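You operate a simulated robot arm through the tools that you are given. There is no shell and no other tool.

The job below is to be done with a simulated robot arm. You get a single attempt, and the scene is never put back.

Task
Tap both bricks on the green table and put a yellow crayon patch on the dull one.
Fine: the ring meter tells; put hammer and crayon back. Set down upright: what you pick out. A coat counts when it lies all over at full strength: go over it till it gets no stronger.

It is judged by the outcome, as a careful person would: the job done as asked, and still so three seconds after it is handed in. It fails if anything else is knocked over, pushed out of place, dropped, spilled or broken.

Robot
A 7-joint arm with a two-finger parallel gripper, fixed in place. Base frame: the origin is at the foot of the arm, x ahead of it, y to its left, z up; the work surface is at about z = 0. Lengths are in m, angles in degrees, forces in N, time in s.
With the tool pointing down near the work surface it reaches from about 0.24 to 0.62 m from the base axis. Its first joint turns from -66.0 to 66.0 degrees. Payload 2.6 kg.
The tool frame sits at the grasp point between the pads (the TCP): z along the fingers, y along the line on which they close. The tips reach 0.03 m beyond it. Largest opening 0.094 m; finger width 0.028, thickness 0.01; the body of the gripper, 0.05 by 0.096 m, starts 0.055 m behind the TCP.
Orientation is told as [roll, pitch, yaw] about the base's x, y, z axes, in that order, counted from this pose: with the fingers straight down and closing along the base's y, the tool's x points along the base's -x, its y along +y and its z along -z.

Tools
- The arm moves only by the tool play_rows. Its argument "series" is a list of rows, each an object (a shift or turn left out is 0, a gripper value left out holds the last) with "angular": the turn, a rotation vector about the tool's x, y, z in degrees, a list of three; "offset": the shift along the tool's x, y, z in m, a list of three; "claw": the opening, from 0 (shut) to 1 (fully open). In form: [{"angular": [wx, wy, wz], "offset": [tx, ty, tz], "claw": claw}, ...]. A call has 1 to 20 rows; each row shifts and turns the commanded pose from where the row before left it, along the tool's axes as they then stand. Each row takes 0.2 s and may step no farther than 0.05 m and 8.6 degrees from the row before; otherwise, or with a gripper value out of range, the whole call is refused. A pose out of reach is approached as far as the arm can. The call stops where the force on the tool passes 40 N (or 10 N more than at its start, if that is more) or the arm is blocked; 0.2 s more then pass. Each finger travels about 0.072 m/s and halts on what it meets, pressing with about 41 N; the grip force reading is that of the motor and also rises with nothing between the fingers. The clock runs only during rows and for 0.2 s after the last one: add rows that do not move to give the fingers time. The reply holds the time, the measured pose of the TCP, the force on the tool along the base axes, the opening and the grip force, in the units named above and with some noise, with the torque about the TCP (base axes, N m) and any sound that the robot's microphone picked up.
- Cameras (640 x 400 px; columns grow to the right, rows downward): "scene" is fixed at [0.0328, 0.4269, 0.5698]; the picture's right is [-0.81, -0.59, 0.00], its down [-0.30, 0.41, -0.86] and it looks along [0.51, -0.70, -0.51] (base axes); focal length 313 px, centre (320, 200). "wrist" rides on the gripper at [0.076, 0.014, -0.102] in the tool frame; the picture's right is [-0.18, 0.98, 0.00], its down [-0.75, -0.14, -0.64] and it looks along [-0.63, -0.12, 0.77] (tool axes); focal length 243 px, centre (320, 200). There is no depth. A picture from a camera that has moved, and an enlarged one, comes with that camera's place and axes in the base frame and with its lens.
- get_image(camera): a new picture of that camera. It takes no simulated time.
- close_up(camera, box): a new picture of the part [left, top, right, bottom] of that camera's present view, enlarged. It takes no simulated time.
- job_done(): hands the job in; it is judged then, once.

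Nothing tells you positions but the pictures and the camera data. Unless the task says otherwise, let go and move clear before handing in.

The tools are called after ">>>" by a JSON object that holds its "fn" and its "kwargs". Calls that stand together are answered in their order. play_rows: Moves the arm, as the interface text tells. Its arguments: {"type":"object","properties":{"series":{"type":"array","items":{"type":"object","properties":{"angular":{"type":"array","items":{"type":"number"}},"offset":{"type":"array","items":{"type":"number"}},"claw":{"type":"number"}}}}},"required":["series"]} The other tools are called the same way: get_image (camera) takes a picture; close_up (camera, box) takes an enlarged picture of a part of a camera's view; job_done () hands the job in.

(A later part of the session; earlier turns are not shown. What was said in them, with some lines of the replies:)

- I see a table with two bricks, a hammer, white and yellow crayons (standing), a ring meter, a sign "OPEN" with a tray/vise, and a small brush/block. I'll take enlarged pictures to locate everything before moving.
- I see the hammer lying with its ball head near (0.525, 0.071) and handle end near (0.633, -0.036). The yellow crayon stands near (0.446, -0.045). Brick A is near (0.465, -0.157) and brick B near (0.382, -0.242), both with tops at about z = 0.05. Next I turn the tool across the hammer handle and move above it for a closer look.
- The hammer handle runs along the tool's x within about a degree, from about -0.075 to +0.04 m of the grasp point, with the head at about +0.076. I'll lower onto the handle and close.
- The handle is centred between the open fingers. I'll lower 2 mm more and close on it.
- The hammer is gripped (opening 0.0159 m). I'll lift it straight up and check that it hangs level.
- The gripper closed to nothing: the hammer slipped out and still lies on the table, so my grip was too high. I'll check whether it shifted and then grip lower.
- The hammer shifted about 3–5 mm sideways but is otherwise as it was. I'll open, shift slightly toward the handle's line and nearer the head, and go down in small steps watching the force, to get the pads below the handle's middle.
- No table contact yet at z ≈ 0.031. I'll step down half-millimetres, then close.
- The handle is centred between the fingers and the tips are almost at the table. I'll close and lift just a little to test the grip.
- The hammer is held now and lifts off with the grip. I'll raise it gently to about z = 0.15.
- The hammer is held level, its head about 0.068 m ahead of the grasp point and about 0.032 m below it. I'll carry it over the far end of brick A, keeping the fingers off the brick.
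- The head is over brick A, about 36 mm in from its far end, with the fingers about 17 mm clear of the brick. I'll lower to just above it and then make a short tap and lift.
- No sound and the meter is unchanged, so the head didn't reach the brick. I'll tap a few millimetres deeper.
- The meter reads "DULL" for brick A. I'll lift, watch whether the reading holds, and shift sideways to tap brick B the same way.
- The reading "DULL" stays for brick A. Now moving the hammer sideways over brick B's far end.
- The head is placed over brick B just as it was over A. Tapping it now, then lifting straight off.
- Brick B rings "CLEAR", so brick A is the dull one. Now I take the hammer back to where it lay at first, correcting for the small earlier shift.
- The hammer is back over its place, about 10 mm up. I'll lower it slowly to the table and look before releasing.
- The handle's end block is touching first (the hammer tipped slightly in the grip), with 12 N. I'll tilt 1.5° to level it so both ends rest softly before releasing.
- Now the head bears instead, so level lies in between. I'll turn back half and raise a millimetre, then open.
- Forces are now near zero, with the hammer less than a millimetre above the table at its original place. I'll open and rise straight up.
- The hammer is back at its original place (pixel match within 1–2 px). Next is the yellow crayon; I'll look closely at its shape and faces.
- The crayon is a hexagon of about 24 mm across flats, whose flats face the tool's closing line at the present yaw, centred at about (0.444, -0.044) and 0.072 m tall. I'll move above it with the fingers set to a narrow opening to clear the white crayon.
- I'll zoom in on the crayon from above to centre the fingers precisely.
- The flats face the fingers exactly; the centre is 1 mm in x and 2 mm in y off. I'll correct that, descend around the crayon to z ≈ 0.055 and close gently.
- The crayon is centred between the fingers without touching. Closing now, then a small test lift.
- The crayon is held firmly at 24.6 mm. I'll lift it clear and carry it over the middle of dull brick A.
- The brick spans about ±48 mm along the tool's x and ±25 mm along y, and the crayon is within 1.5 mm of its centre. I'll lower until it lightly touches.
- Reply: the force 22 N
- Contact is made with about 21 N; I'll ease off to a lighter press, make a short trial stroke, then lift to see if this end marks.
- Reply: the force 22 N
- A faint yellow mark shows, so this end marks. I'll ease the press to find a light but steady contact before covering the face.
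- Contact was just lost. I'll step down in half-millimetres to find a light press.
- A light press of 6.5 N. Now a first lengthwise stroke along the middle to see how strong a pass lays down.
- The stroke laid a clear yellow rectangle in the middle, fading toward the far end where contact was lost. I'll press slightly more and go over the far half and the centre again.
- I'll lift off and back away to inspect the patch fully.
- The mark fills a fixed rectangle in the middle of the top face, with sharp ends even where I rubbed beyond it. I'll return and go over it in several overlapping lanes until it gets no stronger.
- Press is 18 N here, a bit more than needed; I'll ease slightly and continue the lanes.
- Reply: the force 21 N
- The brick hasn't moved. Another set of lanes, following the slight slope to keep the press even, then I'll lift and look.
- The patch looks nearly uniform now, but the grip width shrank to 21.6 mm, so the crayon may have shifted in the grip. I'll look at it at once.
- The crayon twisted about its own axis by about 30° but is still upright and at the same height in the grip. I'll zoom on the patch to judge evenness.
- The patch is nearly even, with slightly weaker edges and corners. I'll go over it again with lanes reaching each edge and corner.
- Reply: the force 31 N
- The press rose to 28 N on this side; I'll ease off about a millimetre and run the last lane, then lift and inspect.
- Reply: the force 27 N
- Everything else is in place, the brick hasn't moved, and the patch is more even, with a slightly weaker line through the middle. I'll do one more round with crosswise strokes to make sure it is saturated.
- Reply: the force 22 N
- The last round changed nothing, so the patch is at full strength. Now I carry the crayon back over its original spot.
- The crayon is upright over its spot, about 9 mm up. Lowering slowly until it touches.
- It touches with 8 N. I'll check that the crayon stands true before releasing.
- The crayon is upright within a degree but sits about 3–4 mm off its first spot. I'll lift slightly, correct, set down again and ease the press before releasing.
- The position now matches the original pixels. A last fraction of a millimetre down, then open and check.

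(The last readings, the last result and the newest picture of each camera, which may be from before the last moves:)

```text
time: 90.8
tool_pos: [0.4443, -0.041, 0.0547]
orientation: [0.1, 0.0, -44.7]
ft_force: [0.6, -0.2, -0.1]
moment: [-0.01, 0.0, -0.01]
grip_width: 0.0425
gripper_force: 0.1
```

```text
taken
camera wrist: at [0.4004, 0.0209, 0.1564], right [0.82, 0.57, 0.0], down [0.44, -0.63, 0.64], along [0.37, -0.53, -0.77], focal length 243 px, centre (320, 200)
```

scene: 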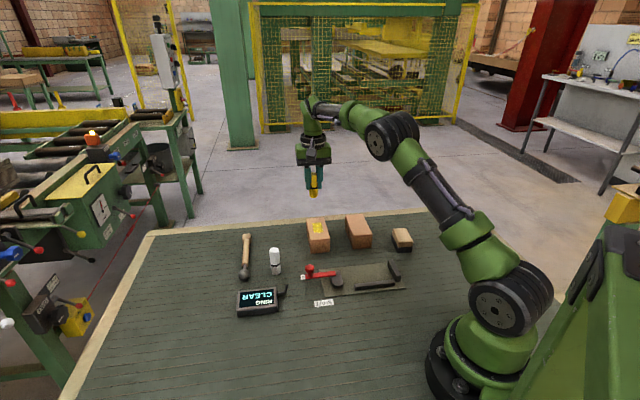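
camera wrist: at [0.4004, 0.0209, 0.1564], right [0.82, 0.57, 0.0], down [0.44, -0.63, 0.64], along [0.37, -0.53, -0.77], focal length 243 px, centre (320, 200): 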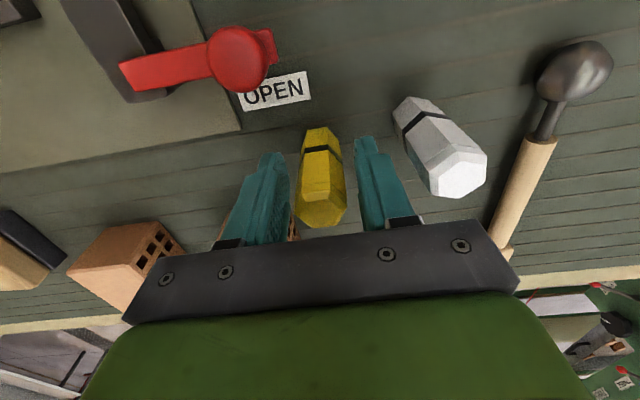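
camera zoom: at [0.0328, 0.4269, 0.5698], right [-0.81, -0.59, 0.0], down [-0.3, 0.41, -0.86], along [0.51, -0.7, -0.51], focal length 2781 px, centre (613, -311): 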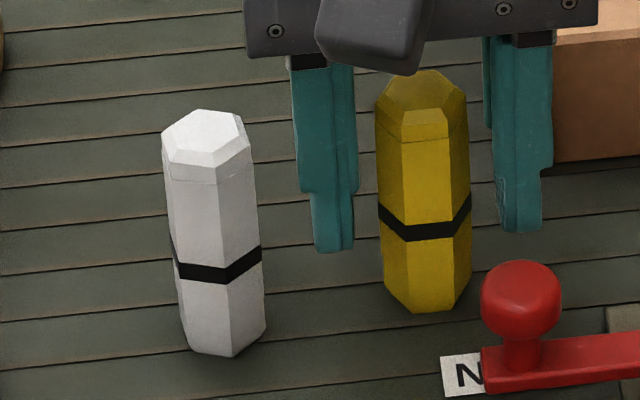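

The crayon stands upright, freed from the fingers. I'll rise straight up and move clear.

>>> {"fn": "play_rows", "kwargs": {"series": [{"offset": [0, 0, -0.01]}, {"offset": [0, 0, -0.03]}, {"offset": [0, 0, -0.04]}, {"offset": [0, 0, -0.045]}, {"offset": [0, 0, -0.045]}, {"offset": [0, 0, -0.045]}, {"offset": [0, 0, -0.04]}, {}, {}]}}

>>> {"fn": "close_up", "kwargs": {"camera": "scene", "box": [220, 200, 420, 325]}}

>>> {"fn": "close_up", "kwargs": {"camera": "scene", "box": [262, 235, 312, 280]}}

>>> {"fn": "get_image", "kwargs": {"camera": "wrist"}}

>>> {"fn": "get_image", "kwargs": {"camera": "scene"}}

```text
time: 92.8
tool_pos: [0.4434, -0.0452, 0.3079]
orientation: [0.0, 0.0, -44.7]
ft_force: [0.1, 0.9, 0.8]
moment: [-0.01, -0.02, 0.0]
grip_width: 0.0422
gripper_force: 0.2
```

```text
3.20 times, centred on (320, 262) of scene
camera zoom: at [0.0328, 0.4269, 0.5698], right [-0.81, -0.59, 0.0], down [-0.3, 0.41, -0.86], along [0.51, -0.7, -0.51], focal length 1001 px, centre (320, 0)
```

zoom: 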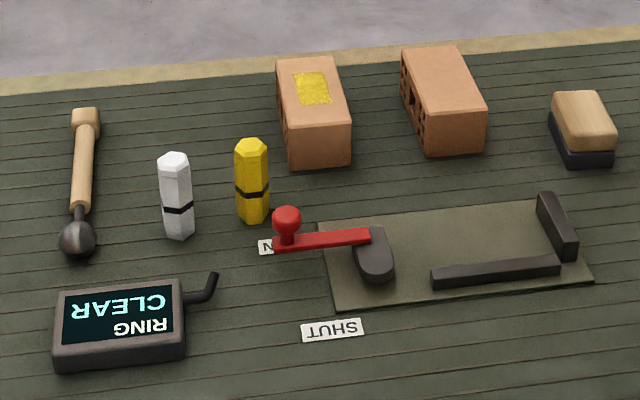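

```text
8.89 times, centred on (287, 258) of scene
camera zoom: at [0.0328, 0.4269, 0.5698], right [-0.81, -0.59, 0.0], down [-0.3, 0.41, -0.86], along [0.51, -0.7, -0.51], focal length 2781 px, centre (613, -311)
```

zoom: 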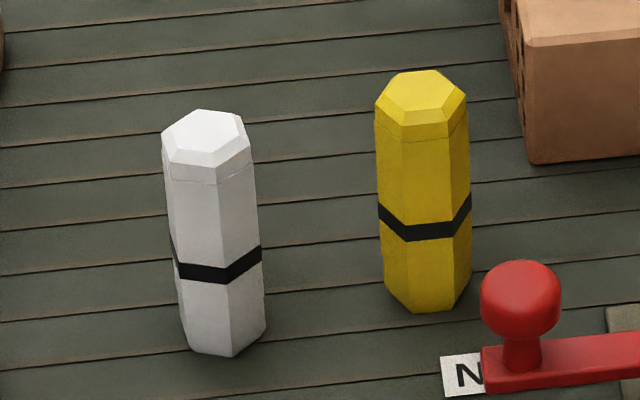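

```text
taken
camera wrist: at [0.4006, 0.0188, 0.4087], right [0.82, 0.57, 0.0], down [0.44, -0.63, 0.64], along [0.37, -0.53, -0.77], focal length 243 px, centre (320, 200)
```

wrist: 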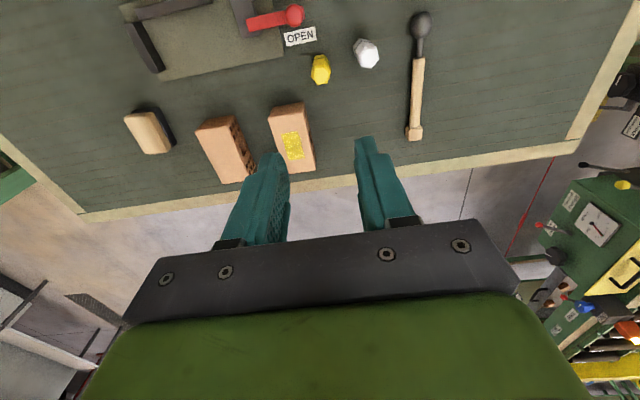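

```text
taken
```

scene: 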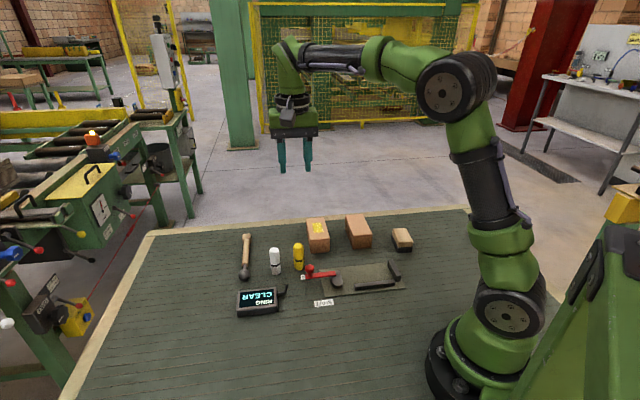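

Everything stands as it did, with the patch on the dull brick. I'll take one last enlarged look at the patch from above before handing in.

>>> {"fn": "close_up", "kwargs": {"camera": "wrist", "box": [262, 95, 326, 180]}}

>>> {"fn": "close_up", "kwargs": {"camera": "scene", "box": [308, 216, 332, 236]}}

```text
4.71 times, centred on (294, 138) of wrist
camera zoom: at [0.4006, 0.0188, 0.4087], right [0.82, 0.57, 0.0], down [0.44, -0.63, 0.64], along [0.37, -0.53, -0.77], focal length 1142 px, centre (442, 494)
```

zoom: 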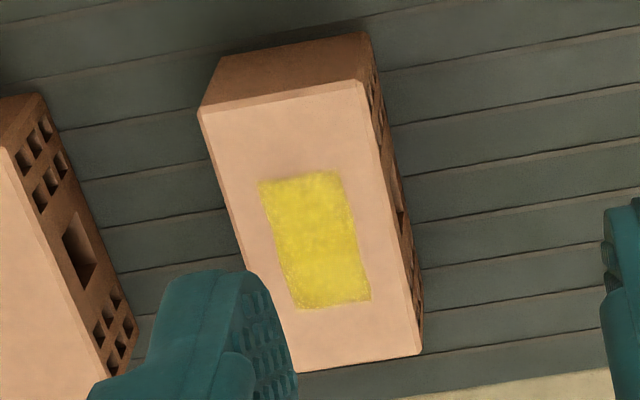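

```text
16.00 times, centred on (320, 226) of scene
camera zoom: at [0.0328, 0.4269, 0.5698], right [-0.81, -0.59, 0.0], down [-0.3, 0.41, -0.86], along [0.51, -0.7, -0.51], focal length 5005 px, centre (320, -216)
```

zoom: 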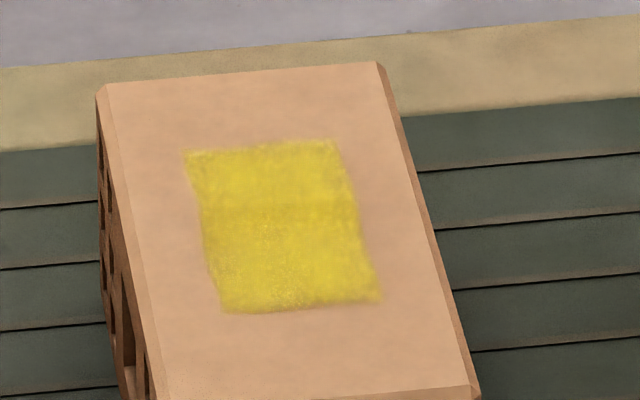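

Both bricks have been tapped: the one nearer the crayon reads DULL, the other CLEAR. The dull one carries an even yellow patch. The hammer is back in its place, the yellow crayon stands upright on its spot, and the gripper is empty and clear, so I hand in.

>>> {"fn": "job_done", "kwargs": {}}

```text
The job is handed in.
```

I tapped both bricks and put the yellow patch on the dull one, and I've handed the job in; no verdict has come back yet.

- **Bricks:** The brick nearer the yellow crayon read DULL on the ring meter, and the other read CLEAR. Neither brick moved noticeably.
- **Patch:** The patch covers a rectangle in the middle of the dull brick's top face. The crayon left no mark outside that rectangle. I went over it in several rounds, and the last one made it no stronger.
- **Hammer:** It is back within a few millimetres of where it lay. It slipped out of the gripper on my first lift and shifted about 5 mm on the table, and I corrected for that when I put it back.
- **Crayon:** The yellow crayon stands upright on its original spot, turned about 30° around its own axis.

I took "set down upright: what you pick out" to mean the things I lifted, so I left the bricks lying as they were. I did not use the clamp or the white crayon.
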